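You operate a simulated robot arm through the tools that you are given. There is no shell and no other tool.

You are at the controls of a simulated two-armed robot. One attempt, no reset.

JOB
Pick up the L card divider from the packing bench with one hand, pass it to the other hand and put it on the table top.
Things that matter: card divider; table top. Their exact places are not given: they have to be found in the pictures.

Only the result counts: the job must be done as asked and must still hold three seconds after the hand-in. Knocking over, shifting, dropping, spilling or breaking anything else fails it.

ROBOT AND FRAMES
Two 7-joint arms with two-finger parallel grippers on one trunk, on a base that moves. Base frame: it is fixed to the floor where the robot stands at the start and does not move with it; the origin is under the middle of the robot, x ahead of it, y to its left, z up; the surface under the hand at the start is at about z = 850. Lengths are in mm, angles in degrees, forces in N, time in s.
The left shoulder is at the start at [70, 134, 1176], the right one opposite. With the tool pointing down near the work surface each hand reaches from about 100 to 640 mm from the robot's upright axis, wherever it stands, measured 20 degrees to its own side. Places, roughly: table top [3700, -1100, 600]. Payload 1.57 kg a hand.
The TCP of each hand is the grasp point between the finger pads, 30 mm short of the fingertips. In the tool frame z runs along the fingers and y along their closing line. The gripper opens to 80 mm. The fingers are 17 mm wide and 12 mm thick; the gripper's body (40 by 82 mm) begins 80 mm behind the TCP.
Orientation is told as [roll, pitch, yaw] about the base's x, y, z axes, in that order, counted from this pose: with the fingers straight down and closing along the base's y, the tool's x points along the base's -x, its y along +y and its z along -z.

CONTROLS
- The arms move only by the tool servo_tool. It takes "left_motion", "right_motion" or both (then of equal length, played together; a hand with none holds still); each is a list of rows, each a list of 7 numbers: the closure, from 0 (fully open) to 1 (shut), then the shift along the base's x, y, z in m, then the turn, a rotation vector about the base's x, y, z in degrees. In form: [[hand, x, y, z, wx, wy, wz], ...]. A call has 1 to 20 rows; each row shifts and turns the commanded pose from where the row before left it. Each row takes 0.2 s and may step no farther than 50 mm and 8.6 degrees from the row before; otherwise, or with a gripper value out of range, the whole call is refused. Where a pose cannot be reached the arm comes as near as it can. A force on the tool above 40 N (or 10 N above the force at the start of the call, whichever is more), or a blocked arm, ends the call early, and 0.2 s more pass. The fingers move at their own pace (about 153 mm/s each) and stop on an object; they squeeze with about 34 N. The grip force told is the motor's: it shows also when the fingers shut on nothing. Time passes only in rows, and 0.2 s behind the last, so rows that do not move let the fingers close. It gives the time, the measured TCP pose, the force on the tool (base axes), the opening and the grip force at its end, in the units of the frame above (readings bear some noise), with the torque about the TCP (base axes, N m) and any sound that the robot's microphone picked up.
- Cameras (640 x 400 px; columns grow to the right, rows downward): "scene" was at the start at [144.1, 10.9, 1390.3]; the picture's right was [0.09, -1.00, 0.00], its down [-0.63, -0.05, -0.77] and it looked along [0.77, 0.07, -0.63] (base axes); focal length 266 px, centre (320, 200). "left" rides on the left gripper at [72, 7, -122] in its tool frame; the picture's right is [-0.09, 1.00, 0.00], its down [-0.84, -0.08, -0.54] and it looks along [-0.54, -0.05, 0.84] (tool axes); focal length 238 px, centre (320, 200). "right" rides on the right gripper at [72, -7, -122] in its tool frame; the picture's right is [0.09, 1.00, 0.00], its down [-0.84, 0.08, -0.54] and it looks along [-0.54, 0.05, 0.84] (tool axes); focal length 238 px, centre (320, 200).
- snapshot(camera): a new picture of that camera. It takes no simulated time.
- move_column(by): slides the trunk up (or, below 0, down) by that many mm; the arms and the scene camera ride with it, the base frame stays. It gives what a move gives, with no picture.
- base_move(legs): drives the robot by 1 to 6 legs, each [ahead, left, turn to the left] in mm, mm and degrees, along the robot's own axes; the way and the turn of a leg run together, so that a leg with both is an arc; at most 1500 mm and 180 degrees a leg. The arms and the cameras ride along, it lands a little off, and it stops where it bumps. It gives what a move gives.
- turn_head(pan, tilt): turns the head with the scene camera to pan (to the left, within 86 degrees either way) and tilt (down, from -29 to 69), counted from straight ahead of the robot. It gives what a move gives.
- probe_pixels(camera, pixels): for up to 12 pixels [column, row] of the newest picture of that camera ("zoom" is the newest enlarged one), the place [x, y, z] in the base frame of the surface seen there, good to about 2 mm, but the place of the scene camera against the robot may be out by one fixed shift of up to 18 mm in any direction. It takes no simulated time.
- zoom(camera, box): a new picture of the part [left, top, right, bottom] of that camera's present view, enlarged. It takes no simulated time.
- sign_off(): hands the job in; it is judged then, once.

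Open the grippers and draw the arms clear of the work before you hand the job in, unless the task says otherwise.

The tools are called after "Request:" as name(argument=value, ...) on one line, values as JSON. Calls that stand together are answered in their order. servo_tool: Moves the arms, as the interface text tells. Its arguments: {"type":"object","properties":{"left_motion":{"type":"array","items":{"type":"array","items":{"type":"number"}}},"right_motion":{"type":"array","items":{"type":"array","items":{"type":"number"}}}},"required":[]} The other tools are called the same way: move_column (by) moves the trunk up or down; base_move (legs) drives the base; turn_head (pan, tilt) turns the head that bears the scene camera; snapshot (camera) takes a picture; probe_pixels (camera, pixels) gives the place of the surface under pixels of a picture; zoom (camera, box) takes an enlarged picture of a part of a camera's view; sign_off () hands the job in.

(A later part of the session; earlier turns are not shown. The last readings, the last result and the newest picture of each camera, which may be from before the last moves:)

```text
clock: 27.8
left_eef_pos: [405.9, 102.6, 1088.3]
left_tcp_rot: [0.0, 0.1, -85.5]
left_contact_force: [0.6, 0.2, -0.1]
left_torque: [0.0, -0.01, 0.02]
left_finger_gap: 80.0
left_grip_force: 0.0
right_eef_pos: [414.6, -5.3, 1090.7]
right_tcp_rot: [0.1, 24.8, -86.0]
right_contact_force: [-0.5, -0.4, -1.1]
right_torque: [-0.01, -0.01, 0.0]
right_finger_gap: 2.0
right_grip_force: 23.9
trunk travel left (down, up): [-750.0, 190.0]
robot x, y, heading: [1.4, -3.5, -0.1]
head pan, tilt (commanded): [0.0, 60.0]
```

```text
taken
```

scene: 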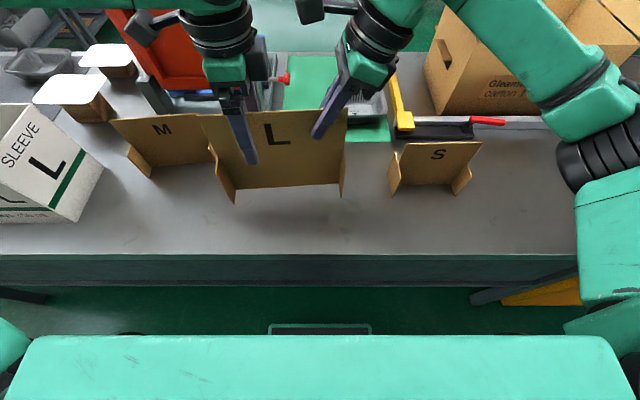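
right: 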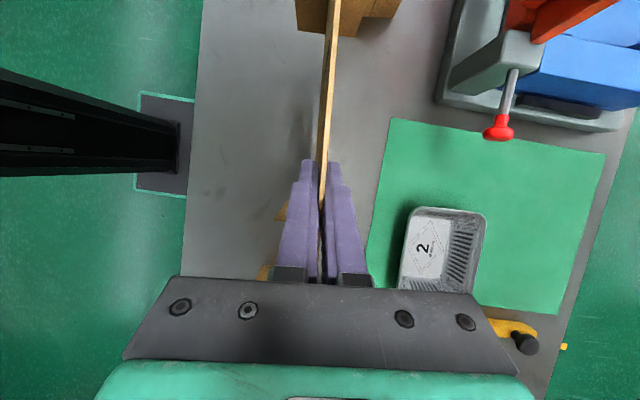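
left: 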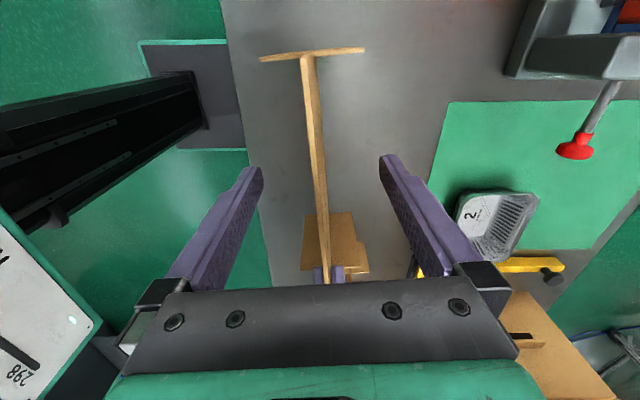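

The left fingers straddle the panel. I close the left gripper stepwise, holding both hands still.

Request:
servo_tool(left_motion=[[0.4, 0.001, 0, 0, 0, 0, 0], [0.7, 0, 0, 0, 0, 0, 0], [0.85, 0, 0, 0, 0, 0, 0], [0.92, 0, 0, 0, 0, 0, 0], [1, 0, 0, 0, 0, 0, 0], [1, 0, 0, 0, 0, 0, 0], [1, 0, 0, 0, 0, 0, 0]], right_motion=[[1, 0, 0, 0, 0, 0, 0], [1, 0, 0, 0, 0, 0, 0], [1, 0, 0, 0, 0, 0, 0], [1, 0, 0, 0, 0, 0, 0], [1, 0, 0, 0, 0, 0, 0], [1, 0, 0, 0, 0, 0, 0], [1, 0, 0, 0, 0, 0, 0]])

Request:
snapshot(camera="left")

Request:
snapshot(camera="right")

```text
clock: 29.4
left_eef_pos: [407.2, 102.5, 1088.4]
left_tcp_rot: [0.0, 0.0, -85.5]
left_contact_force: [-3.3, -0.5, 0.8]
left_torque: [-0.03, 0.01, -0.24]
left_finger_gap: 2.2
left_grip_force: 23.5
right_eef_pos: [414.0, -4.4, 1091.0]
right_tcp_rot: [0.1, 25.1, -86.0]
right_contact_force: [3.2, 0.9, -0.8]
right_torque: [-0.1, 0.0, -0.12]
right_finger_gap: 2.1
right_grip_force: 24.3
trunk travel left (down, up): [-750.0, 190.0]
robot x, y, heading: [3.6, -2.4, 0.2]
head pan, tilt (commanded): [0.0, 60.0]
```

```text
taken
```

left: 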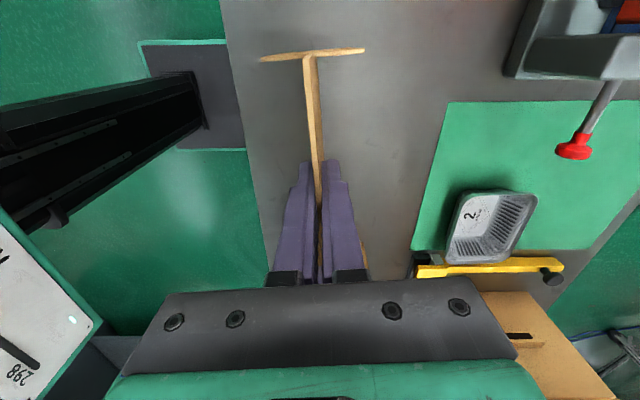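

```text
taken
```

right: 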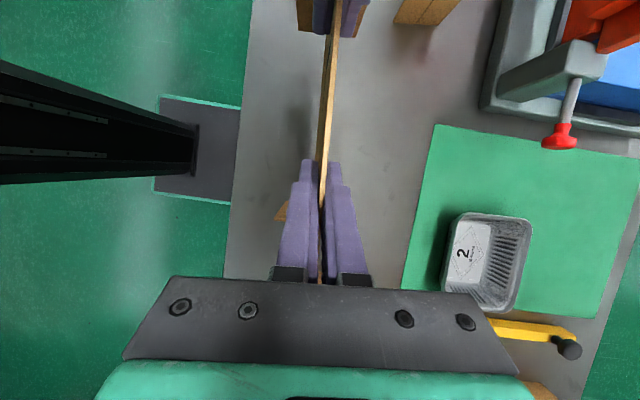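

Both hands hold (2.2 / 2.1 mm, ~24 N each, small opposing forces). I open the right hand gradually, then back it up and out to -y.

Request:
servo_tool(left_motion=[[1, 0, 0, 0, 0, 0, 0], [1, 0, 0, 0, 0, 0, 0], [1, 0, 0, 0, 0, 0, 0], [1, 0, 0, 0, 0, 0, 0], [1, 0, 0, 0, 0, 0, 0]], right_motion=[[0.9, 0, 0, 0, 0, 0, 0], [0.7, 0, 0, 0, 0, 0, 0], [0.4, 0, 0, 0, 0, 0, 0], [0, 0, 0, 0, 0, 0, 0], [0, 0, 0, 0, 0, 0, 0]])

Request:
snapshot(camera="right")

```text
clock: 30.6
left_eef_pos: [408.0, 101.5, 1088.2]
left_tcp_rot: [0.0, -0.2, -85.5]
left_contact_force: [-0.6, -0.2, -1.3]
left_torque: [0.0, -0.02, 0.01]
left_finger_gap: 2.3
left_grip_force: 23.7
right_eef_pos: [413.9, -4.2, 1090.1]
right_tcp_rot: [0.1, 25.0, -85.9]
right_contact_force: [-0.1, 0.5, 0.2]
right_torque: [0.0, -0.04, 0.02]
right_finger_gap: 80.0
right_grip_force: 0.1
trunk travel left (down, up): [-750.0, 190.0]
robot x, y, heading: [-0.4, -3.2, 0.1]
head pan, tilt (commanded): [0.0, 60.0]
```

```text
taken
```

right: 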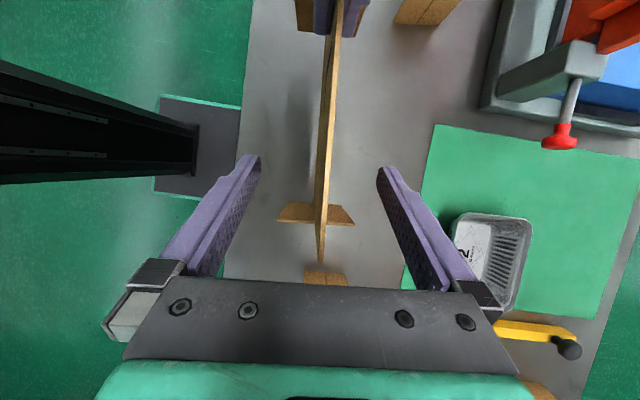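

The left holds it alone (gap 2.3 mm, steady) and the right is open clear of the panel. I withdraw the right hand up its axis and out to -y, then straighten it.

Request:
servo_tool(right_motion=[[0, 0, -0.012, 0.022, 0, 0, 0], [0, 0, -0.012, 0.022, 0, 0, 0], [0, 0, -0.02, 0.02, 0, 0, 0], [0, 0, -0.035, 0.0, 0, 0, 0], [0, 0, -0.035, 0.0, 0, 0, 0], [0, 0, -0.035, 0.0, 0, 0, 0], [0, 0, -0.02, 0.0, -8.317, -0.55, 0], [0, 0, 0, 0, -8.317, -0.55, 0], [0, 0, 0, 0, -8.317, -0.55, 0], [0, 0, 0, 0, 0, 0, 0]])

Request:
snapshot(camera="scene")

Request:
snapshot(camera="right")

```text
clock: 32.8
left_eef_pos: [406.8, 102.2, 1089.3]
left_tcp_rot: [0.0, 0.0, -85.6]
left_contact_force: [-1.4, 0.2, -0.1]
left_torque: [0.05, -0.02, 0.01]
left_finger_gap: 2.1
left_grip_force: 23.8
right_eef_pos: [416.0, -173.4, 1153.2]
right_tcp_rot: [0.1, -0.1, -86.0]
right_contact_force: [-0.1, 0.0, -0.5]
right_torque: [0.02, -0.02, 0.0]
right_finger_gap: 80.2
right_grip_force: 0.0
trunk travel left (down, up): [-750.0, 190.0]
robot x, y, heading: [2.2, -0.5, 0.0]
head pan, tilt (commanded): [0.0, 60.0]
```

```text
taken
```

scene: 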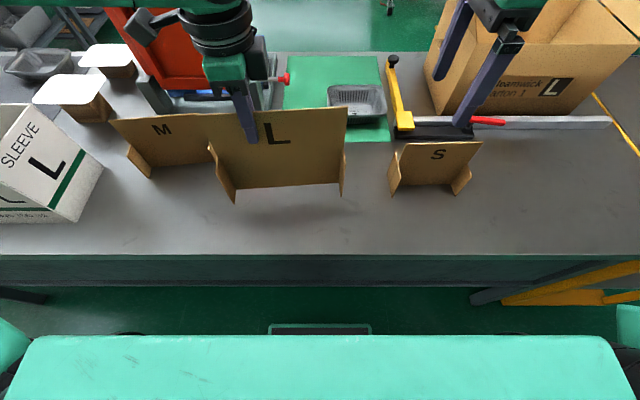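

```text
taken
```

right: 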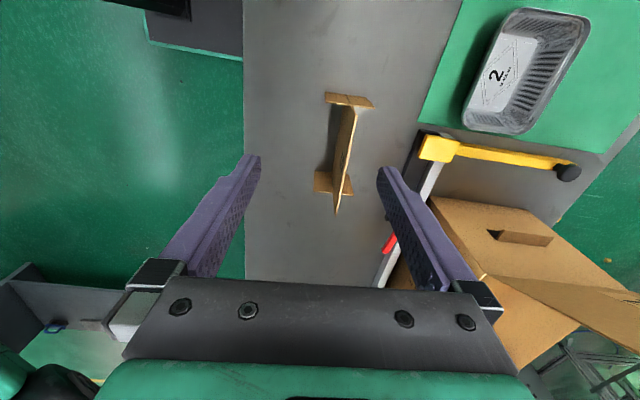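

Handover is done: the left hand alone holds the L divider. Now I survey the floor to plan the drive, looking left and right.

Request:
turn_head(pan=86, tilt=20)

Request:
snapshot(camera="scene")

Request:
probe_pixels(camera="scene", pixels=[[60, 250], [150, 200], [250, 180], [300, 180], [350, 200], [200, 300], [100, 330], [380, 180], [420, 150], [460, 160], [30, 180], [280, 260]])

Request:
turn_head(pan=-86, tilt=20)

Request:
snapshot(camera="scene")

Request:
probe_pixels(camera="scene", pixels=[[460, 250], [520, 300], [600, 300], [600, 180], [330, 250], [280, 200], [230, 200], [180, 160], [130, 130], [420, 220], [500, 200], [380, 200]])

```text
clock: 34.4
left_eef_pos: [407.9, 103.2, 1088.9]
left_tcp_rot: [0.1, -0.1, -85.5]
left_contact_force: [-0.2, -0.7, 0.7]
left_torque: [0.01, 0.02, -0.01]
left_finger_gap: 2.2
left_grip_force: 23.9
right_eef_pos: [416.7, -171.2, 1153.3]
right_tcp_rot: [0.0, 0.1, -85.8]
right_contact_force: [-1.3, -0.1, 0.2]
right_torque: [0.0, -0.01, 0.04]
right_finger_gap: 79.8
right_grip_force: 0.1
trunk travel left (down, up): [-750.0, 190.0]
robot x, y, heading: [2.9, -0.8, 0.1]
head pan, tilt (commanded): [85.9, 20.0]
```

```text
taken
```

scene: 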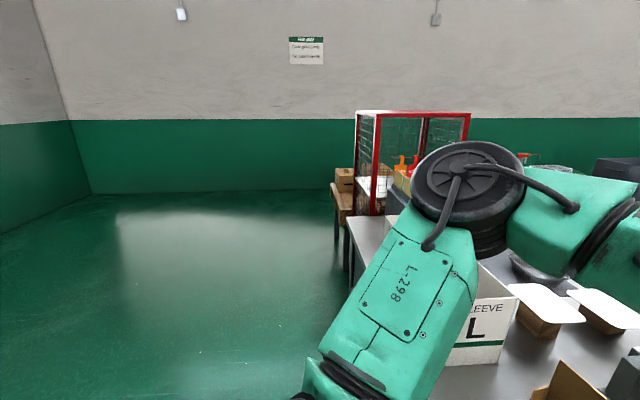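

```text
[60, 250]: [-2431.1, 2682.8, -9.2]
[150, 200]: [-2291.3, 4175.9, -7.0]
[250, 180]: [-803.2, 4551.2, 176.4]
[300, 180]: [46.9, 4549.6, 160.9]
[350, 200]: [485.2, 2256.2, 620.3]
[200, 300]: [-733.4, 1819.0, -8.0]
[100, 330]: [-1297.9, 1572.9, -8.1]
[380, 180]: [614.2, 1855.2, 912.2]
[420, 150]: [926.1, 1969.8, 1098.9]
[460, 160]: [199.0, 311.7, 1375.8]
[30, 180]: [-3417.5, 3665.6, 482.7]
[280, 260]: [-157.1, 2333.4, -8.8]
```

```text
clock: 37.0
left_eef_pos: [407.6, 103.1, 1088.9]
left_tcp_rot: [0.0, -0.2, -85.5]
left_contact_force: [0.2, -0.5, 0.1]
left_torque: [0.01, -0.01, 0.02]
left_finger_gap: 2.2
left_grip_force: 23.4
right_eef_pos: [414.8, -172.9, 1154.5]
right_tcp_rot: [0.0, -0.1, -85.9]
right_contact_force: [-0.4, 0.3, 0.7]
right_torque: [0.02, 0.0, 0.04]
right_finger_gap: 80.2
right_grip_force: 0.1
trunk travel left (down, up): [-750.0, 190.0]
robot x, y, heading: [-2.5, 2.2, -0.1]
head pan, tilt (commanded): [-85.9, 20.0]
```

```text
taken
```

scene: 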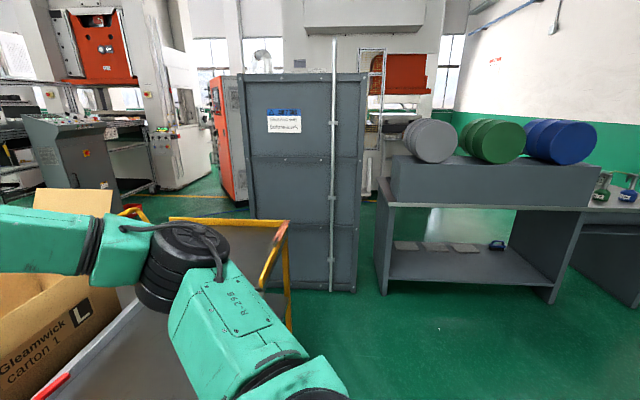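

```text
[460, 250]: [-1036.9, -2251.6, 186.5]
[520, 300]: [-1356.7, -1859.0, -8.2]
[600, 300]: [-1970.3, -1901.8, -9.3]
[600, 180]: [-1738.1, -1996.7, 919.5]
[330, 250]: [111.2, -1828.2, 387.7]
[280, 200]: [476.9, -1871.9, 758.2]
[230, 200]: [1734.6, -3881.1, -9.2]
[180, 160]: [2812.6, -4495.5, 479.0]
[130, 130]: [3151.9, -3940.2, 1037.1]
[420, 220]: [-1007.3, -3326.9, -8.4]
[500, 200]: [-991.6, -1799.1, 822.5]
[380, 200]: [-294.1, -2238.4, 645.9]
```

The bench runs left to about y 2250 with open floor behind and to the left (wall at y≈4550); on the right a cart and lockers narrow the way. The base can move sideways, so I first back straight off the bench by 600 mm and check.

Request:
base_move(legs=[[-600, 0, 0]])

Request:
turn_head(pan=0, tilt=35)

Request:
snapshot(camera="scene")

Request:
turn_head(pan=60, tilt=15)

Request:
snapshot(camera="scene")

```text
clock: 40.4
left_eef_pos: [-190.3, 100.4, 1088.4]
left_tcp_rot: [0.0, -0.1, -86.1]
left_contact_force: [-0.7, -0.5, 0.3]
left_torque: [0.0, -0.02, 0.0]
left_finger_gap: 2.3
left_grip_force: 23.9
right_eef_pos: [-186.9, -174.5, 1152.6]
right_tcp_rot: [-0.1, 0.0, -86.7]
right_contact_force: [0.2, -0.4, 0.3]
right_torque: [0.0, -0.03, -0.02]
right_finger_gap: 79.8
right_grip_force: 0.0
trunk travel left (down, up): [-750.0, 190.0]
robot x, y, heading: [-600.5, 4.9, -1.0]
head pan, tilt (commanded): [-85.9, 20.0]
```

```text
clock: 42.0
left_eef_pos: [-192.2, 101.0, 1089.1]
left_tcp_rot: [0.0, -0.1, -86.1]
left_contact_force: [0.2, 0.1, 0.2]
left_torque: [0.03, 0.03, -0.01]
left_finger_gap: 2.4
left_grip_force: 23.3
right_eef_pos: [-188.1, -173.3, 1153.6]
right_tcp_rot: [-0.1, 0.0, -86.5]
right_contact_force: [-0.8, -0.7, 0.1]
right_torque: [0.04, -0.01, 0.03]
right_finger_gap: 80.0
right_grip_force: 0.1
trunk travel left (down, up): [-750.0, 190.0]
robot x, y, heading: [-601.3, 1.1, -0.8]
head pan, tilt (commanded): [0.0, 35.0]
```

```text
taken
```

scene: 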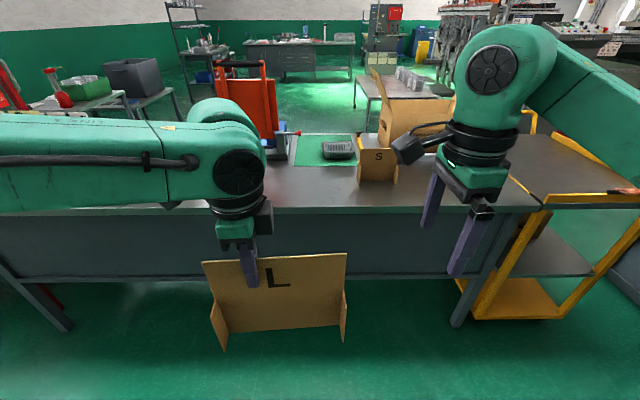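

```text
clock: 43.3
left_eef_pos: [-192.1, 101.4, 1087.9]
left_tcp_rot: [0.1, 0.0, -86.1]
left_contact_force: [-0.2, -0.4, -0.7]
left_torque: [0.02, 0.0, 0.02]
left_finger_gap: 2.1
left_grip_force: 23.5
right_eef_pos: [-188.3, -173.6, 1152.9]
right_tcp_rot: [0.0, 0.0, -86.6]
right_contact_force: [-0.7, 0.0, -0.7]
right_torque: [0.03, -0.01, 0.0]
right_finger_gap: 79.9
right_grip_force: 0.1
trunk travel left (down, up): [-750.0, 190.0]
robot x, y, heading: [-602.4, 5.6, -0.7]
head pan, tilt (commanded): [60.0, 15.0]
```

```text
taken
```

scene: 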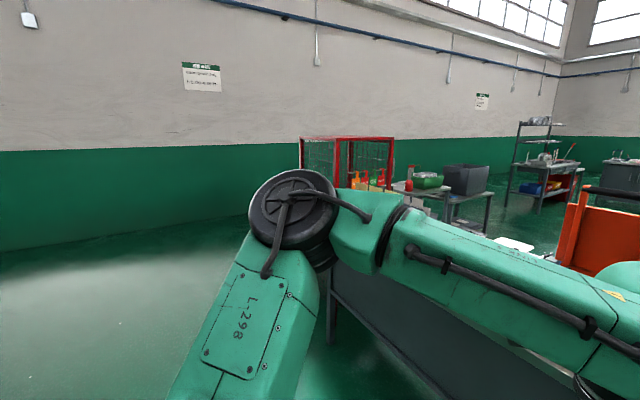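

The divider hangs level in the left hand. I look to the right for the gap past the cart, and probe.

Request:
turn_head(pan=-55, tilt=25)

Request:
snapshot(camera="scene")

```text
clock: 45.2
left_eef_pos: [-191.2, 100.5, 1089.4]
left_tcp_rot: [0.1, -0.1, -86.1]
left_contact_force: [0.5, 0.0, -0.3]
left_torque: [0.02, -0.02, 0.02]
left_finger_gap: 2.1
left_grip_force: 23.3
right_eef_pos: [-187.4, -173.8, 1152.5]
right_tcp_rot: [0.0, 0.1, -86.6]
right_contact_force: [0.4, 0.5, -0.2]
right_torque: [-0.01, 0.0, 0.0]
right_finger_gap: 80.0
right_grip_force: 0.1
trunk travel left (down, up): [-750.0, 190.0]
robot x, y, heading: [-600.3, 3.4, -0.8]
head pan, tilt (commanded): [-55.0, 25.0]
```

```text
taken
```

scene: 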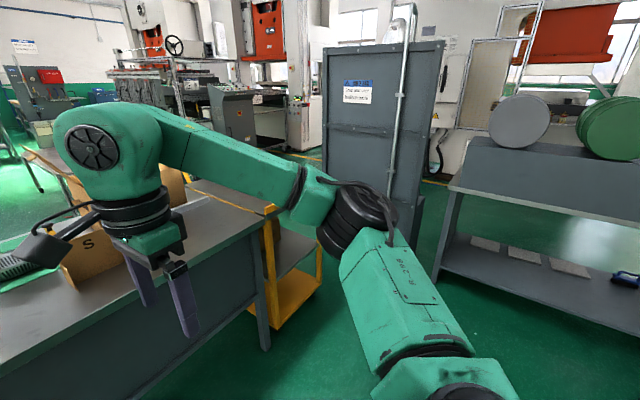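

I probe the cart's right edge, lockers' corner and floor points in between, (320,200)-(320,290), to size this gap.

Request:
probe_pixels(camera="scene", pixels=[[318, 255], [318, 275], [322, 170], [327, 100], [330, 150], [305, 158], [435, 110], [440, 80], [425, 200], [318, 240], [275, 210], [300, 320]])

Request:
zoom(camera="scene", box=[180, 130, 440, 300])

```text
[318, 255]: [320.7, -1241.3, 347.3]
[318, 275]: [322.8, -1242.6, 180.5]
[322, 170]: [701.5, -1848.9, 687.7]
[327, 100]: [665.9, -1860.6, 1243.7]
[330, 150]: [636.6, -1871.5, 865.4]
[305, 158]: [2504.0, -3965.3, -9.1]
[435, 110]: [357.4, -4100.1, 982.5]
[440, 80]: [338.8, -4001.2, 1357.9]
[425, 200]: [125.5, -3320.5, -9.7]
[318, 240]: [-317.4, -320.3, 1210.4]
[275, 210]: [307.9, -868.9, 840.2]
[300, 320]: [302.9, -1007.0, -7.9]
```

```text
2.35 times, centred on (310, 215) of scene
```

zoom: 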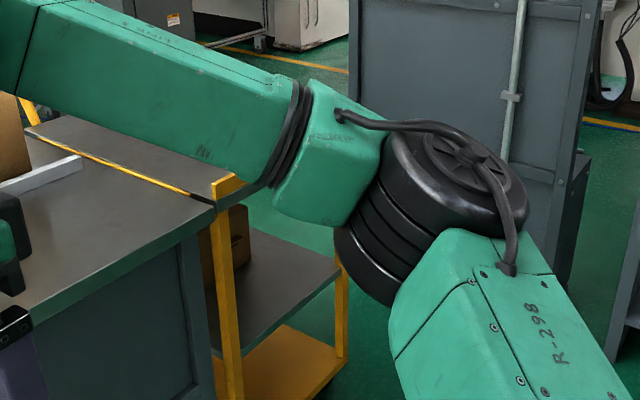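

The right gap (y -1240 to -1850) is too tight, so I go round the left. The floor at x≈-600 is free up to y≈4000, so I drive 1500 + 1000 mm to the left and look again.

Request:
base_move(legs=[[0, 1400, 0.8], [0, 1200, 0]])

Request:
turn_head(pan=30, tilt=20)

Request:
snapshot(camera="scene")

Request:
turn_head(pan=-20, tilt=20)

Request:
snapshot(camera="scene")

```text
clock: 57.7
left_eef_pos: [-204.6, 2663.3, 1088.6]
left_tcp_rot: [0.0, 0.1, -85.3]
left_contact_force: [-0.9, 0.9, 0.4]
left_torque: [0.0, 0.03, 0.0]
left_finger_gap: 2.1
left_grip_force: 23.8
right_eef_pos: [-196.8, 2388.1, 1154.6]
right_tcp_rot: [0.0, 0.0, -85.7]
right_contact_force: [0.7, 0.2, -0.6]
right_torque: [0.05, 0.03, 0.0]
right_finger_gap: 80.0
right_grip_force: 0.0
trunk travel left (down, up): [-750.0, 190.0]
robot x, y, heading: [-614.4, 2557.3, 0.3]
head pan, tilt (commanded): [-55.0, 25.0]
```

```text
clock: 59.3
left_eef_pos: [-204.8, 2663.7, 1088.3]
left_tcp_rot: [-0.1, 0.0, -85.3]
left_contact_force: [-0.4, 0.3, 0.2]
left_torque: [0.0, 0.0, 0.02]
left_finger_gap: 2.0
left_grip_force: 23.6
right_eef_pos: [-195.9, 2389.5, 1152.4]
right_tcp_rot: [0.1, 0.0, -85.7]
right_contact_force: [0.2, 0.5, 0.5]
right_torque: [0.03, 0.02, -0.02]
right_finger_gap: 80.1
right_grip_force: 0.1
trunk travel left (down, up): [-750.0, 190.0]
robot x, y, heading: [-611.9, 2560.0, 0.1]
head pan, tilt (commanded): [30.0, 20.0]
```

```text
taken
```

scene: 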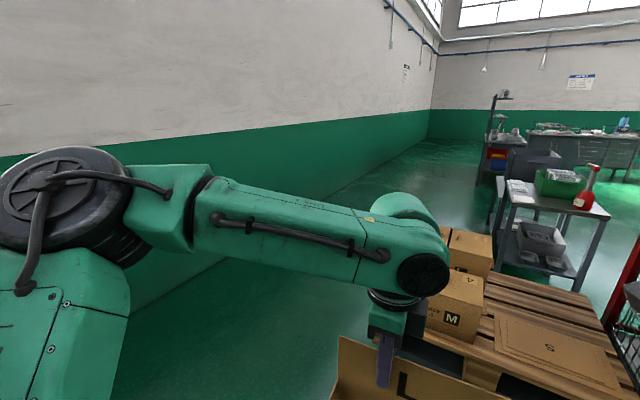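

```text
clock: 60.5
left_eef_pos: [-204.9, 2664.0, 1088.8]
left_tcp_rot: [0.1, -0.2, -85.3]
left_contact_force: [0.4, 0.0, -0.3]
left_torque: [-0.04, -0.01, 0.04]
left_finger_gap: 2.3
left_grip_force: 24.2
right_eef_pos: [-195.7, 2389.2, 1154.9]
right_tcp_rot: [0.0, 0.1, -85.7]
right_contact_force: [0.7, -0.2, -0.3]
right_torque: [0.01, 0.02, 0.02]
right_finger_gap: 79.7
right_grip_force: 0.1
trunk travel left (down, up): [-750.0, 190.0]
robot x, y, heading: [-611.1, 2563.6, 0.1]
head pan, tilt (commanded): [-20.0, 20.0]
```

```text
taken
```

scene: 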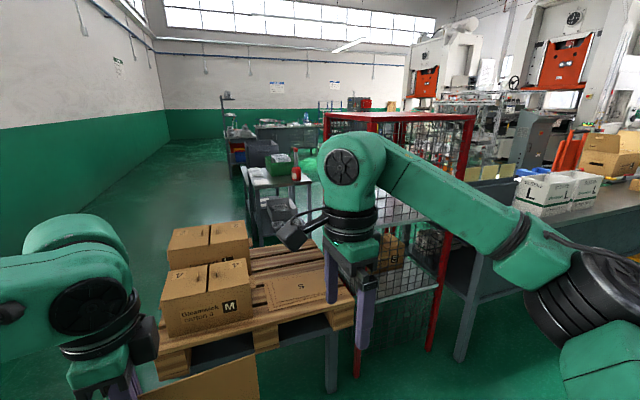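

Beyond the bench end stand a pallet with boxes and carts; a clear aisle lies along the left wall. I probe the pallet's and carts' left extents.

Request:
probe_pixels(camera="scene", pixels=[[165, 325], [165, 350], [165, 245], [160, 370], [200, 200], [150, 180], [225, 160], [232, 170], [248, 215], [250, 235], [60, 190], [200, 170]])

Request:
zoom(camera="scene", box=[140, 80, 340, 240])

```text
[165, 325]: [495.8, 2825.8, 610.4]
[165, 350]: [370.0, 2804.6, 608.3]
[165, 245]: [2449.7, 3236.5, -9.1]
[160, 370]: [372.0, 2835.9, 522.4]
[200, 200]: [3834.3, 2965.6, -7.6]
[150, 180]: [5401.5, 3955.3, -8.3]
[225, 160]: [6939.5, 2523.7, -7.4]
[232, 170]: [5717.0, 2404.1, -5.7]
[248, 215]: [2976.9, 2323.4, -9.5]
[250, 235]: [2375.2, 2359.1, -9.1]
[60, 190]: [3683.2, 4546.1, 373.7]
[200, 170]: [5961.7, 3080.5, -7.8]
```

```text
2.50 times, centred on (240, 160) of scene
```

zoom: 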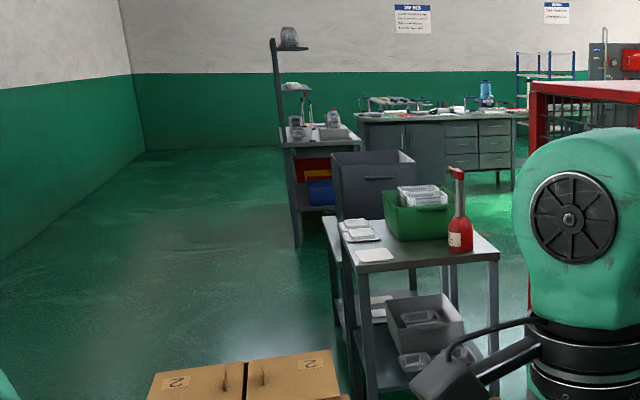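

The pallet's left edge is y≈2840, carts' left edge y≈2380, wall y≈4550: aisle centre y≈3700. I shift left 1130 mm, then drive forward 2×1400 mm down the aisle.

Request:
base_move(legs=[[0, 1130, 0], [1400, 0, 0], [1200, 0, 0]])

Request:
turn_head(pan=-20, tilt=20)

Request:
snapshot(camera="scene")

Request:
turn_head(pan=-75, tilt=20)

Request:
snapshot(camera="scene")

```text
clock: 78.1
left_eef_pos: [2355.4, 3719.1, 1089.5]
left_tcp_rot: [0.0, -0.1, -86.3]
left_contact_force: [0.3, 0.3, 1.1]
left_torque: [0.0, 0.03, -0.01]
left_finger_gap: 2.5
left_grip_force: 23.8
right_eef_pos: [2361.0, 3445.1, 1154.3]
right_tcp_rot: [0.0, 0.0, -86.7]
right_contact_force: [-0.4, 0.7, 0.1]
right_torque: [-0.02, -0.01, -0.01]
right_finger_gap: 80.3
right_grip_force: 0.0
trunk travel left (down, up): [-750.0, 190.0]
robot x, y, heading: [1949.4, 3620.0, -0.6]
head pan, tilt (commanded): [-20.0, 20.0]
```

```text
clock: 78.7
left_eef_pos: [2357.3, 3719.2, 1088.8]
left_tcp_rot: [0.1, -0.1, -86.2]
left_contact_force: [0.0, -1.3, 0.4]
left_torque: [-0.03, 0.01, -0.01]
left_finger_gap: 2.3
left_grip_force: 23.3
right_eef_pos: [2363.9, 3444.0, 1154.1]
right_tcp_rot: [0.1, 0.0, -86.6]
right_contact_force: [-0.5, 0.4, 0.0]
right_torque: [-0.01, 0.01, 0.01]
right_finger_gap: 79.9
right_grip_force: 0.1
trunk travel left (down, up): [-750.0, 190.0]
robot x, y, heading: [1950.9, 3622.4, -0.8]
head pan, tilt (commanded): [-20.0, 20.0]
```

```text
taken
```

scene: 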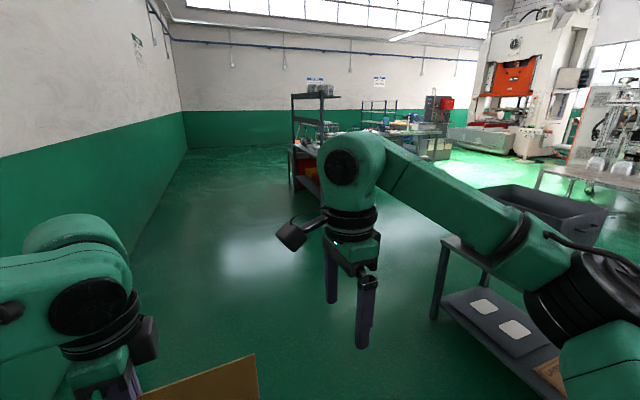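

```text
clock: 80.0
left_eef_pos: [2356.4, 3718.9, 1088.7]
left_tcp_rot: [0.0, 0.0, -86.2]
left_contact_force: [-0.8, -0.4, 0.4]
left_torque: [0.0, 0.0, -0.05]
left_finger_gap: 2.2
left_grip_force: 23.3
right_eef_pos: [2361.9, 3444.3, 1153.9]
right_tcp_rot: [-0.1, 0.1, -86.7]
right_contact_force: [-0.4, 0.3, -0.4]
right_torque: [0.0, -0.01, -0.02]
right_finger_gap: 80.1
right_grip_force: 0.1
trunk travel left (down, up): [-750.0, 190.0]
robot x, y, heading: [1951.9, 3621.1, -0.6]
head pan, tilt (commanded): [-75.0, 20.0]
```

```text
taken
```

scene: 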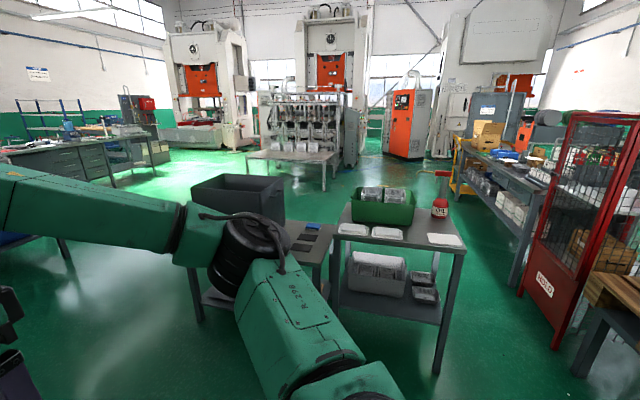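

The metal table is visible at (290,160). I probe the carts' far-x extent, the rack at left, and the table corners.

Request:
probe_pixels(camera="scene", pixels=[[192, 190], [197, 318], [248, 158], [330, 163], [290, 153], [250, 175], [60, 240], [120, 290], [65, 255], [180, 160], [335, 190], [140, 185]])

Request:
turn_head(pan=-45, tilt=20)

Request:
snapshot(camera="scene")

```text
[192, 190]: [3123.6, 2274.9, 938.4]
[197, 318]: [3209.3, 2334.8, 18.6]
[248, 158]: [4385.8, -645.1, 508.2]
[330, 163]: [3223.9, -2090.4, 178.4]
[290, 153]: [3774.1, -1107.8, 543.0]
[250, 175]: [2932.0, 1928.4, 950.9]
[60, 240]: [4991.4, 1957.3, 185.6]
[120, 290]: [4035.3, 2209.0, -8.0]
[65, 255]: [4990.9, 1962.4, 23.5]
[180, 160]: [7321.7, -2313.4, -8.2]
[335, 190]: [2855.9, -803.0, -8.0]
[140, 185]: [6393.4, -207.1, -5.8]
```

```text
clock: 80.9
left_eef_pos: [2358.8, 3719.5, 1089.4]
left_tcp_rot: [-0.1, -0.1, -86.2]
left_contact_force: [0.2, -0.3, -0.3]
left_torque: [0.0, 0.0, 0.0]
left_finger_gap: 2.0
left_grip_force: 23.3
right_eef_pos: [2362.6, 3443.5, 1153.6]
right_tcp_rot: [0.1, 0.1, -86.7]
right_contact_force: [-0.2, 0.4, -1.1]
right_torque: [0.03, -0.02, -0.03]
right_finger_gap: 80.2
right_grip_force: 0.0
trunk travel left (down, up): [-750.0, 190.0]
robot x, y, heading: [1950.4, 3620.5, -1.1]
head pan, tilt (commanded): [-45.0, 20.0]
```

```text
taken
```

scene: 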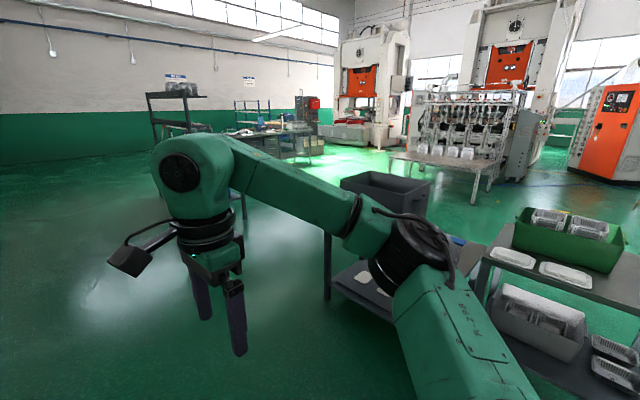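

Carts end at x≈3210 and the rack begins at x≈4990, so I can cross at x≈3900. I drive forward 1950 mm, turn right 90° in the open, then look toward the table.

Request:
base_move(legs=[[1000, 0, 0], [950, 0, 0], [0, 0, -89.2]])

Request:
turn_head(pan=0, tilt=20)

Request:
snapshot(camera="scene")

```text
clock: 94.5
left_eef_pos: [4016.5, 3162.2, 1088.8]
left_tcp_rot: [0.1, 0.0, -174.7]
left_contact_force: [0.3, -0.4, 0.1]
left_torque: [0.01, 0.0, 0.03]
left_finger_gap: 2.3
left_grip_force: 24.0
right_eef_pos: [3742.8, 3150.4, 1154.6]
right_tcp_rot: [0.1, -0.1, -175.2]
right_contact_force: [0.3, 0.1, 0.7]
right_torque: [0.0, 0.03, 0.0]
right_finger_gap: 80.0
right_grip_force: 0.0
trunk travel left (down, up): [-750.0, 190.0]
robot x, y, heading: [3909.3, 3572.1, -89.3]
head pan, tilt (commanded): [-45.0, 20.0]
```

```text
clock: 95.6
left_eef_pos: [4017.0, 3163.2, 1089.4]
left_tcp_rot: [0.1, -0.1, -174.7]
left_contact_force: [0.3, -0.8, -0.7]
left_torque: [0.04, 0.02, 0.01]
left_finger_gap: 1.9
left_grip_force: 24.1
right_eef_pos: [3743.4, 3149.8, 1153.2]
right_tcp_rot: [-0.1, -0.1, -175.2]
right_contact_force: [0.2, -1.1, -0.3]
right_torque: [-0.01, -0.03, 0.02]
right_finger_gap: 80.1
right_grip_force: 0.1
trunk travel left (down, up): [-750.0, 190.0]
robot x, y, heading: [3908.5, 3567.2, -89.4]
head pan, tilt (commanded): [0.0, 20.0]
```

```text
taken
```

scene: 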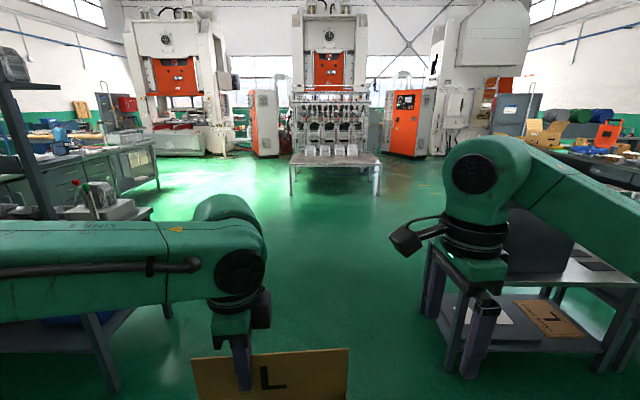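

The table is straight ahead at (335,165) with bags on its far side, and the way looks open. I probe the cart/rack on the left (100,370) and the cart on the right (440,330) for clearance.

Request:
probe_pixels(camera="scene", pixels=[[112, 385], [85, 345], [50, 200], [140, 215], [20, 110], [440, 340], [432, 250], [290, 168], [380, 168], [300, 155], [335, 162], [158, 180]])

Request:
zoom(camera="scene", box=[260, 120, 420, 220])

```text
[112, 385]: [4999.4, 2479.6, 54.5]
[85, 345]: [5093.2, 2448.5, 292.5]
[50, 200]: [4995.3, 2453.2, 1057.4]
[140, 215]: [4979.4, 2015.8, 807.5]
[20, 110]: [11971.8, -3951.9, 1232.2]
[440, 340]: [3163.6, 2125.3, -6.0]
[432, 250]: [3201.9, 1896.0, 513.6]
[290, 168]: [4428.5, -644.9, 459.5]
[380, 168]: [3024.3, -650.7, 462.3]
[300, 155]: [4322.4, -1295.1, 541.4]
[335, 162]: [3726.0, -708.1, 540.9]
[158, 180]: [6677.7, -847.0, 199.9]
```

```text
4.00 times, centred on (340, 170) of scene
```

zoom: 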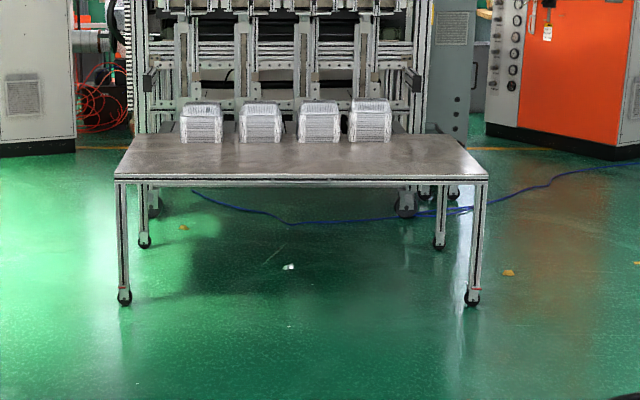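

The table (on casters, so I must not bump it) spans x 3020-4430 with its near edge at y≈-645; tray stacks sit near y≈-1270, leaving the near strip free. I drive toward it, shift to x≈3620, and stop ~1 m short.

Request:
base_move(legs=[[1500, 0, -0.6], [1300, 0, 0], [0, -290, 0], [350, 0, 0]])

Request:
turn_head(pan=0, tilt=30)

Request:
snapshot(camera="scene")

```text
clock: 112.8
left_eef_pos: [3699.1, -5.7, 1089.2]
left_tcp_rot: [0.0, -0.1, -176.0]
left_contact_force: [0.7, -0.4, 0.7]
left_torque: [-0.02, -0.04, -0.01]
left_finger_gap: 2.4
left_grip_force: 23.7
right_eef_pos: [3424.2, -11.8, 1155.1]
right_tcp_rot: [0.1, -0.1, -176.5]
right_contact_force: [-1.0, 0.6, 0.1]
right_torque: [0.0, -0.01, 0.01]
right_finger_gap: 80.3
right_grip_force: 0.0
trunk travel left (down, up): [-750.0, 190.0]
robot x, y, heading: [3601.8, 400.7, -90.8]
head pan, tilt (commanded): [0.0, 20.0]
```

```text
clock: 113.5
left_eef_pos: [3698.7, -6.4, 1088.4]
left_tcp_rot: [0.0, -0.2, -176.0]
left_contact_force: [0.1, -0.6, -0.4]
left_torque: [-0.02, -0.02, 0.04]
left_finger_gap: 2.1
left_grip_force: 23.7
right_eef_pos: [3424.1, -13.7, 1154.0]
right_tcp_rot: [0.0, 0.0, -176.4]
right_contact_force: [-0.8, 0.2, -0.6]
right_torque: [0.01, 0.02, -0.01]
right_finger_gap: 80.3
right_grip_force: 0.0
trunk travel left (down, up): [-750.0, 190.0]
robot x, y, heading: [3600.6, 397.6, -90.2]
head pan, tilt (commanded): [0.0, 30.0]
```

```text
taken
```

scene: 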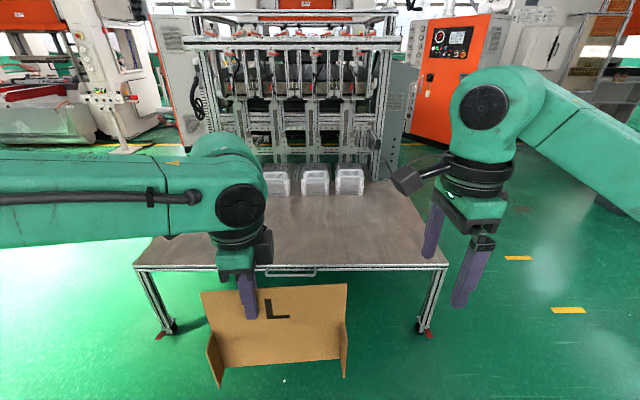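

The table is ahead, its near strip clear; something like a handle shows at the edge (290,272). I zoom in and probe the surface and edge.

Request:
zoom(camera="scene", box=[130, 140, 460, 300])

Request:
probe_pixels(camera="scene", pixels=[[300, 262], [300, 250], [300, 230], [300, 210], [350, 240], [400, 220], [200, 250], [290, 274], [400, 265], [320, 192], [350, 192], [275, 192]])

```text
1.94 times, centred on (295, 220) of scene
```

zoom: 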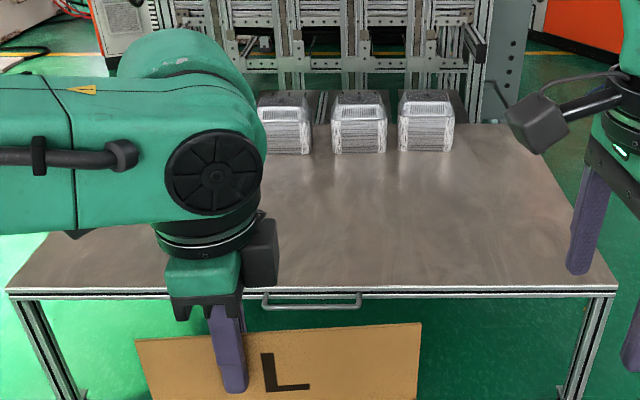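

```text
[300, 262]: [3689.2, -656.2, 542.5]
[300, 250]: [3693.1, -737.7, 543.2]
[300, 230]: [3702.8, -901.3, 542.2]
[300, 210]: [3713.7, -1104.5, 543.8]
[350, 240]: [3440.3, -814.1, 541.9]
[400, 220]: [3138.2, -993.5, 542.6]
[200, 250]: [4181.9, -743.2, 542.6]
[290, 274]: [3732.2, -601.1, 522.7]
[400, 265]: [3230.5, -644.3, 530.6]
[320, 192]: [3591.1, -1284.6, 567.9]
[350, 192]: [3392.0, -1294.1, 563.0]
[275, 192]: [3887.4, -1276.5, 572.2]
```

A pull handle protrudes to y≈-601 at z≈522, so the base must stop well short of it. I advance 500 mm first, then check the position before the last bit.

Request:
base_move(legs=[[500, 0, 0.2]])

Request:
turn_head(pan=0, tilt=55)

Request:
snapshot(camera="scene")

```text
clock: 116.4
left_eef_pos: [3699.5, -495.0, 1090.0]
left_tcp_rot: [0.0, -0.1, -175.6]
left_contact_force: [0.4, 0.5, -0.7]
left_torque: [-0.01, -0.04, -0.01]
left_finger_gap: 2.1
left_grip_force: 23.5
right_eef_pos: [3425.3, -502.7, 1153.4]
right_tcp_rot: [0.1, 0.1, -176.0]
right_contact_force: [0.2, 0.2, -0.5]
right_torque: [0.0, -0.01, 0.0]
right_finger_gap: 79.8
right_grip_force: 0.1
trunk travel left (down, up): [-750.0, 190.0]
robot x, y, heading: [3597.7, -90.2, -90.2]
head pan, tilt (commanded): [0.0, 30.0]
```

```text
clock: 117.2
left_eef_pos: [3699.9, -496.0, 1088.8]
left_tcp_rot: [0.1, -0.1, -175.6]
left_contact_force: [-0.2, 0.1, 0.4]
left_torque: [-0.01, -0.02, -0.02]
left_finger_gap: 2.4
left_grip_force: 23.5
right_eef_pos: [3425.2, -503.5, 1153.2]
right_tcp_rot: [-0.1, 0.0, -176.1]
right_contact_force: [0.5, -1.0, 0.3]
right_torque: [0.01, -0.02, -0.02]
right_finger_gap: 80.2
right_grip_force: 0.1
trunk travel left (down, up): [-750.0, 190.0]
robot x, y, heading: [3596.5, -89.9, -90.2]
head pan, tilt (commanded): [0.0, 55.0]
```

```text
taken
```

scene: 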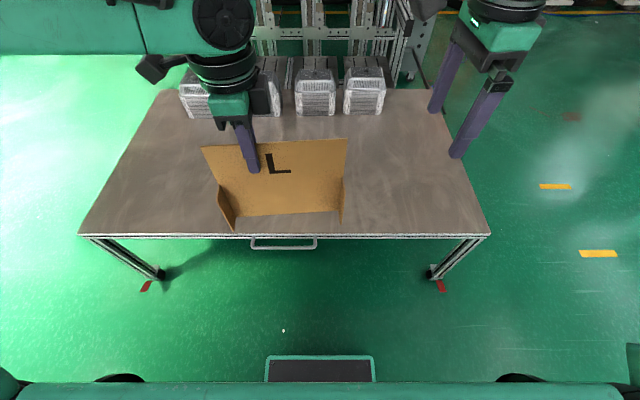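

I probe the base's front plate edge (320,356) and the handle (285,248) to size the remaining gap.

Request:
probe_pixels(camera="scene", pixels=[[320, 357], [268, 358], [372, 358], [285, 248], [255, 246], [315, 245], [285, 236], [285, 228], [120, 380], [520, 378], [285, 130], [240, 225]])

```text
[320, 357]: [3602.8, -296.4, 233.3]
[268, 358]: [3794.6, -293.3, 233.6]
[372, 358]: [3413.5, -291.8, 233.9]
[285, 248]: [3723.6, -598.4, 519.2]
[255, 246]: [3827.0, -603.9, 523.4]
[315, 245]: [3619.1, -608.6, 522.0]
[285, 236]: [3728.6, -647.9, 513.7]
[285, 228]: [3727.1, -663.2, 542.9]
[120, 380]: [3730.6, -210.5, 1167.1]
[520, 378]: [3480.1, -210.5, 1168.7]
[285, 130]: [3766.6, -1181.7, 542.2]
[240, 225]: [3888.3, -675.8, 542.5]
```

The base (front 206 mm ahead of centre, only 234 mm high) even fits under the table, and the trunk front is ~120 mm ahead of centre; the handle is at y≈-600. I advance 230 mm more (centre y≈-320), leaving ~150 mm clearance.

Request:
base_move(legs=[[230, 0, 0]])

Request:
snapshot(camera="scene")

Request:
snapshot(camera="left")

```text
clock: 119.0
left_eef_pos: [3699.4, -718.4, 1089.8]
left_tcp_rot: [0.1, -0.1, -175.5]
left_contact_force: [0.3, 0.7, -0.8]
left_torque: [0.0, -0.01, 0.02]
left_finger_gap: 2.4
left_grip_force: 23.5
right_eef_pos: [3426.2, -727.0, 1154.1]
right_tcp_rot: [0.1, 0.0, -175.9]
right_contact_force: [0.2, 1.2, 0.9]
right_torque: [0.0, -0.01, -0.01]
right_finger_gap: 80.1
right_grip_force: 0.0
trunk travel left (down, up): [-750.0, 190.0]
robot x, y, heading: [3594.7, -313.9, -90.1]
head pan, tilt (commanded): [0.0, 55.0]
```

```text
taken
```

scene: 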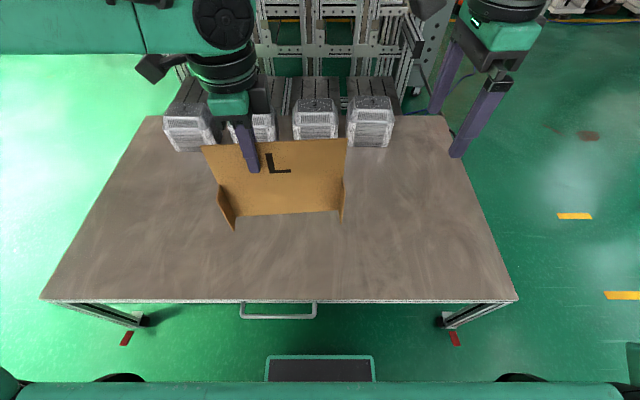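

```text
taken
```

left: 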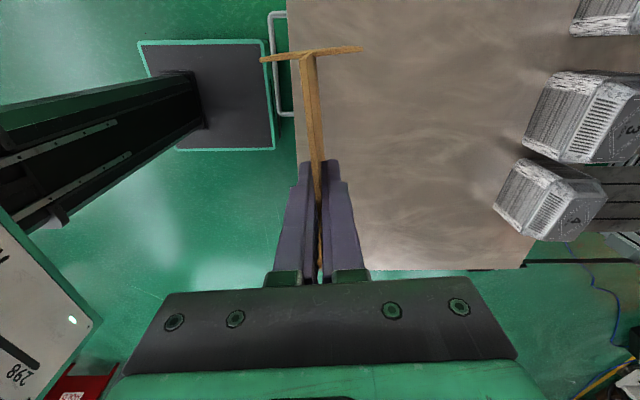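

The divider is over the near strip of the table; the trays are well behind. I probe the table in the left wrist picture for true height and edge.

Request:
probe_pixels(camera="left", pixels=[[400, 100], [420, 180], [300, 30], [292, 90], [380, 250], [500, 60], [290, 150], [450, 240], [520, 200], [540, 120], [312, 110], [265, 60]])

```text
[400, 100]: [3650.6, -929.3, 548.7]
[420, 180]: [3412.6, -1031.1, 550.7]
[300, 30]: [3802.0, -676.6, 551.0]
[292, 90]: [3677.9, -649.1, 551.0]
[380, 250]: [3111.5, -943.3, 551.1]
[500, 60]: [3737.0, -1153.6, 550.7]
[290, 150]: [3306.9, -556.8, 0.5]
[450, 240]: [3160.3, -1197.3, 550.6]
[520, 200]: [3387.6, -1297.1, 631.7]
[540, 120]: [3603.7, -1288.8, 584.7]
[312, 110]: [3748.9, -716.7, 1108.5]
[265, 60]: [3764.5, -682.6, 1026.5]
```

The true table height is 550.7 and the divider's bottom hangs 168 mm below the left TCP, so contact is at TCP z≈719. I lower the trunk by 250 mm first (bottom then ≈120 mm above the table).

Request:
move_column(by=-250)

Request:
servo_tool(left_motion=[[1, 0, -0.02, 0, 0, 0, 0], [1, 0, -0.02, 0, 0, 0, 0], [1, 0, -0.02, 0, 0, 0, 0], [1, 0, -0.02, 0, 0, 0, 0], [1, 0, 0, 0, 0, 0, 0]])

Request:
snapshot(camera="left")

Request:
snapshot(camera="scene")

```text
clock: 121.5
left_eef_pos: [3698.4, -718.6, 839.3]
left_tcp_rot: [0.0, -0.1, -175.5]
left_contact_force: [-0.6, 0.3, 0.0]
left_torque: [0.01, -0.03, 0.0]
left_finger_gap: 2.1
left_grip_force: 23.8
right_eef_pos: [3425.7, -727.6, 903.4]
right_tcp_rot: [0.0, -0.1, -175.9]
right_contact_force: [-0.5, -0.2, 0.5]
right_torque: [-0.01, -0.02, 0.04]
right_finger_gap: 80.0
right_grip_force: 0.1
trunk travel left (down, up): [-500.0, 440.0]
robot x, y, heading: [3598.2, -312.6, -89.7]
head pan, tilt (commanded): [0.0, 55.0]
```

```text
clock: 122.7
left_eef_pos: [3701.0, -796.7, 839.6]
left_tcp_rot: [0.1, -0.1, -175.5]
left_contact_force: [-0.6, -0.2, -0.2]
left_torque: [-0.03, -0.02, 0.02]
left_finger_gap: 2.2
left_grip_force: 23.7
right_eef_pos: [3426.2, -728.0, 904.4]
right_tcp_rot: [0.1, 0.0, -175.9]
right_contact_force: [-0.3, 0.1, -0.5]
right_torque: [0.01, 0.03, 0.01]
right_finger_gap: 80.1
right_grip_force: 0.1
trunk travel left (down, up): [-500.0, 440.0]
robot x, y, heading: [3594.6, -314.3, -89.8]
head pan, tilt (commanded): [0.0, 55.0]
```

```text
taken
```

left: 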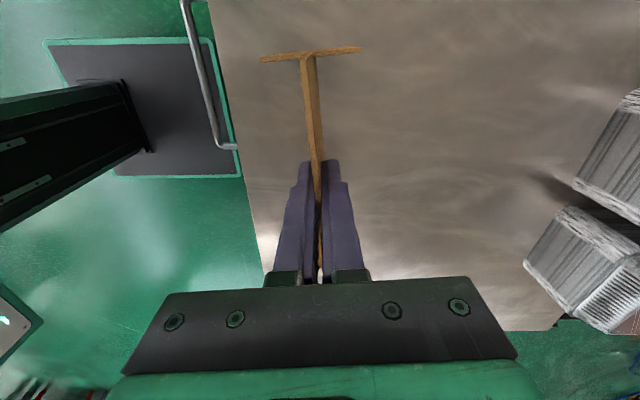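

```text
taken
```

scene: 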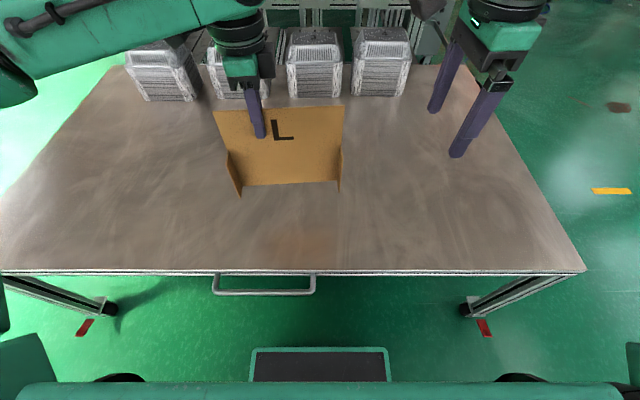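

At (3701,-797) the divider is ~150 mm inside the edge and ~430 mm from the trays. I lower the left hand 113 mm to just above contact.

Request:
servo_tool(left_motion=[[1, 0, 0, -0.025, 0, 0, 0], [1, 0, 0, -0.025, 0, 0, 0], [1, 0, 0, -0.025, 0, 0, 0], [1, 0, 0, -0.02, 0, 0, 0], [1, 0, 0, -0.013, 0, 0, 0], [1, 0, 0, -0.005, 0, 0, 0], [1, 0, 0, 0, 0, 0, 0]])

Request:
snapshot(camera="left")

Request:
snapshot(camera="scene")

Request:
zoom(camera="scene", box=[180, 80, 400, 240])

```text
clock: 124.3
left_eef_pos: [3704.9, -794.1, 725.2]
left_tcp_rot: [0.1, -0.2, -175.5]
left_contact_force: [-0.5, 0.9, -0.5]
left_torque: [0.0, 0.0, 0.0]
left_finger_gap: 2.2
left_grip_force: 23.3
left hand out of reach, approached as far as the arm can: row 5
right_eef_pos: [3425.7, -729.1, 903.9]
right_tcp_rot: [0.0, 0.0, -176.0]
right_contact_force: [-0.4, 1.1, 0.2]
right_torque: [0.01, 0.01, -0.01]
right_finger_gap: 79.9
right_grip_force: 0.1
trunk travel left (down, up): [-500.0, 440.0]
robot x, y, heading: [3598.3, -312.3, -90.1]
head pan, tilt (commanded): [0.0, 55.0]
```

```text
taken
```

left: 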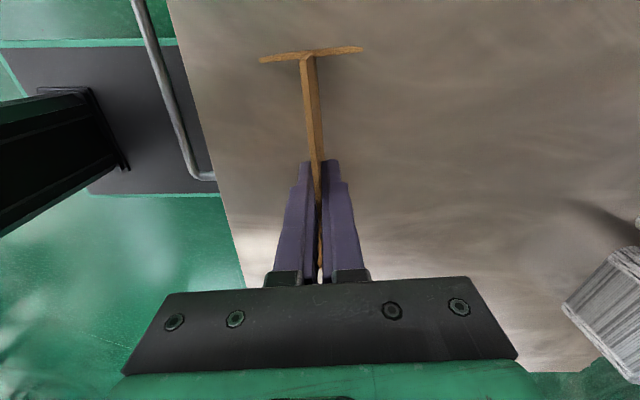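

```text
taken
```

scene: 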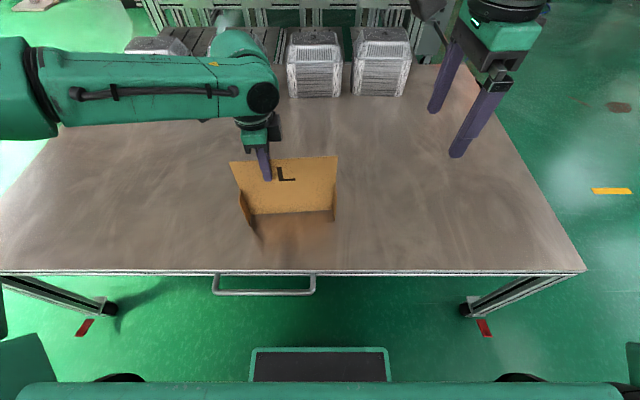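

```text
2.50 times, centred on (290, 160) of scene
```

zoom: 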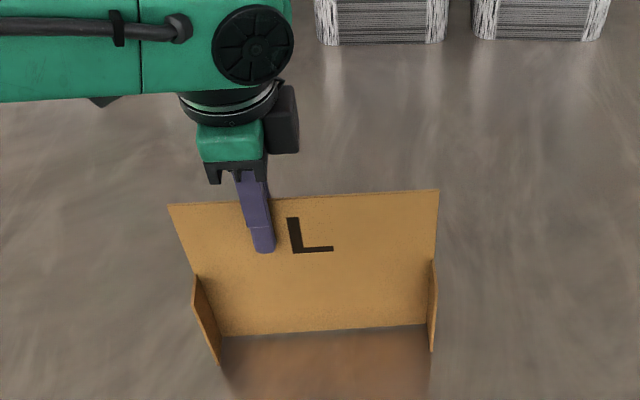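

The bottom should now be ~6 mm above the table. I use the trunk for the last descent in small steps, watching the vertical force.

Request:
move_column(by=-4)

Request:
move_column(by=-1.5)

```text
clock: 124.9
left_eef_pos: [3705.2, -795.9, 721.6]
left_tcp_rot: [0.1, -0.2, -175.6]
left_contact_force: [-0.1, 0.5, -0.4]
left_torque: [0.02, -0.03, 0.02]
left_finger_gap: 2.1
left_grip_force: 23.8
right_eef_pos: [3425.3, -729.4, 900.6]
right_tcp_rot: [0.0, -0.1, -175.9]
right_contact_force: [0.7, 0.2, 0.3]
right_torque: [0.0, -0.02, 0.02]
right_finger_gap: 79.9
right_grip_force: 0.1
trunk travel left (down, up): [-496.0, 444.0]
robot x, y, heading: [3602.4, -313.8, -90.1]
head pan, tilt (commanded): [0.0, 55.0]
```

```text
clock: 125.4
left_eef_pos: [3705.1, -795.8, 721.4]
left_tcp_rot: [0.1, -0.2, -175.5]
left_contact_force: [-0.7, 0.4, 0.5]
left_torque: [0.03, 0.0, -0.02]
left_finger_gap: 2.2
left_grip_force: 23.3
right_eef_pos: [3425.9, -728.0, 897.2]
right_tcp_rot: [0.1, 0.0, -175.9]
right_contact_force: [-0.1, -0.8, 0.7]
right_torque: [0.01, 0.01, -0.01]
right_finger_gap: 80.1
right_grip_force: 0.1
trunk travel left (down, up): [-495.0, 445.0]
robot x, y, heading: [3598.0, -310.9, -90.0]
head pan, tilt (commanded): [0.0, 55.0]
```

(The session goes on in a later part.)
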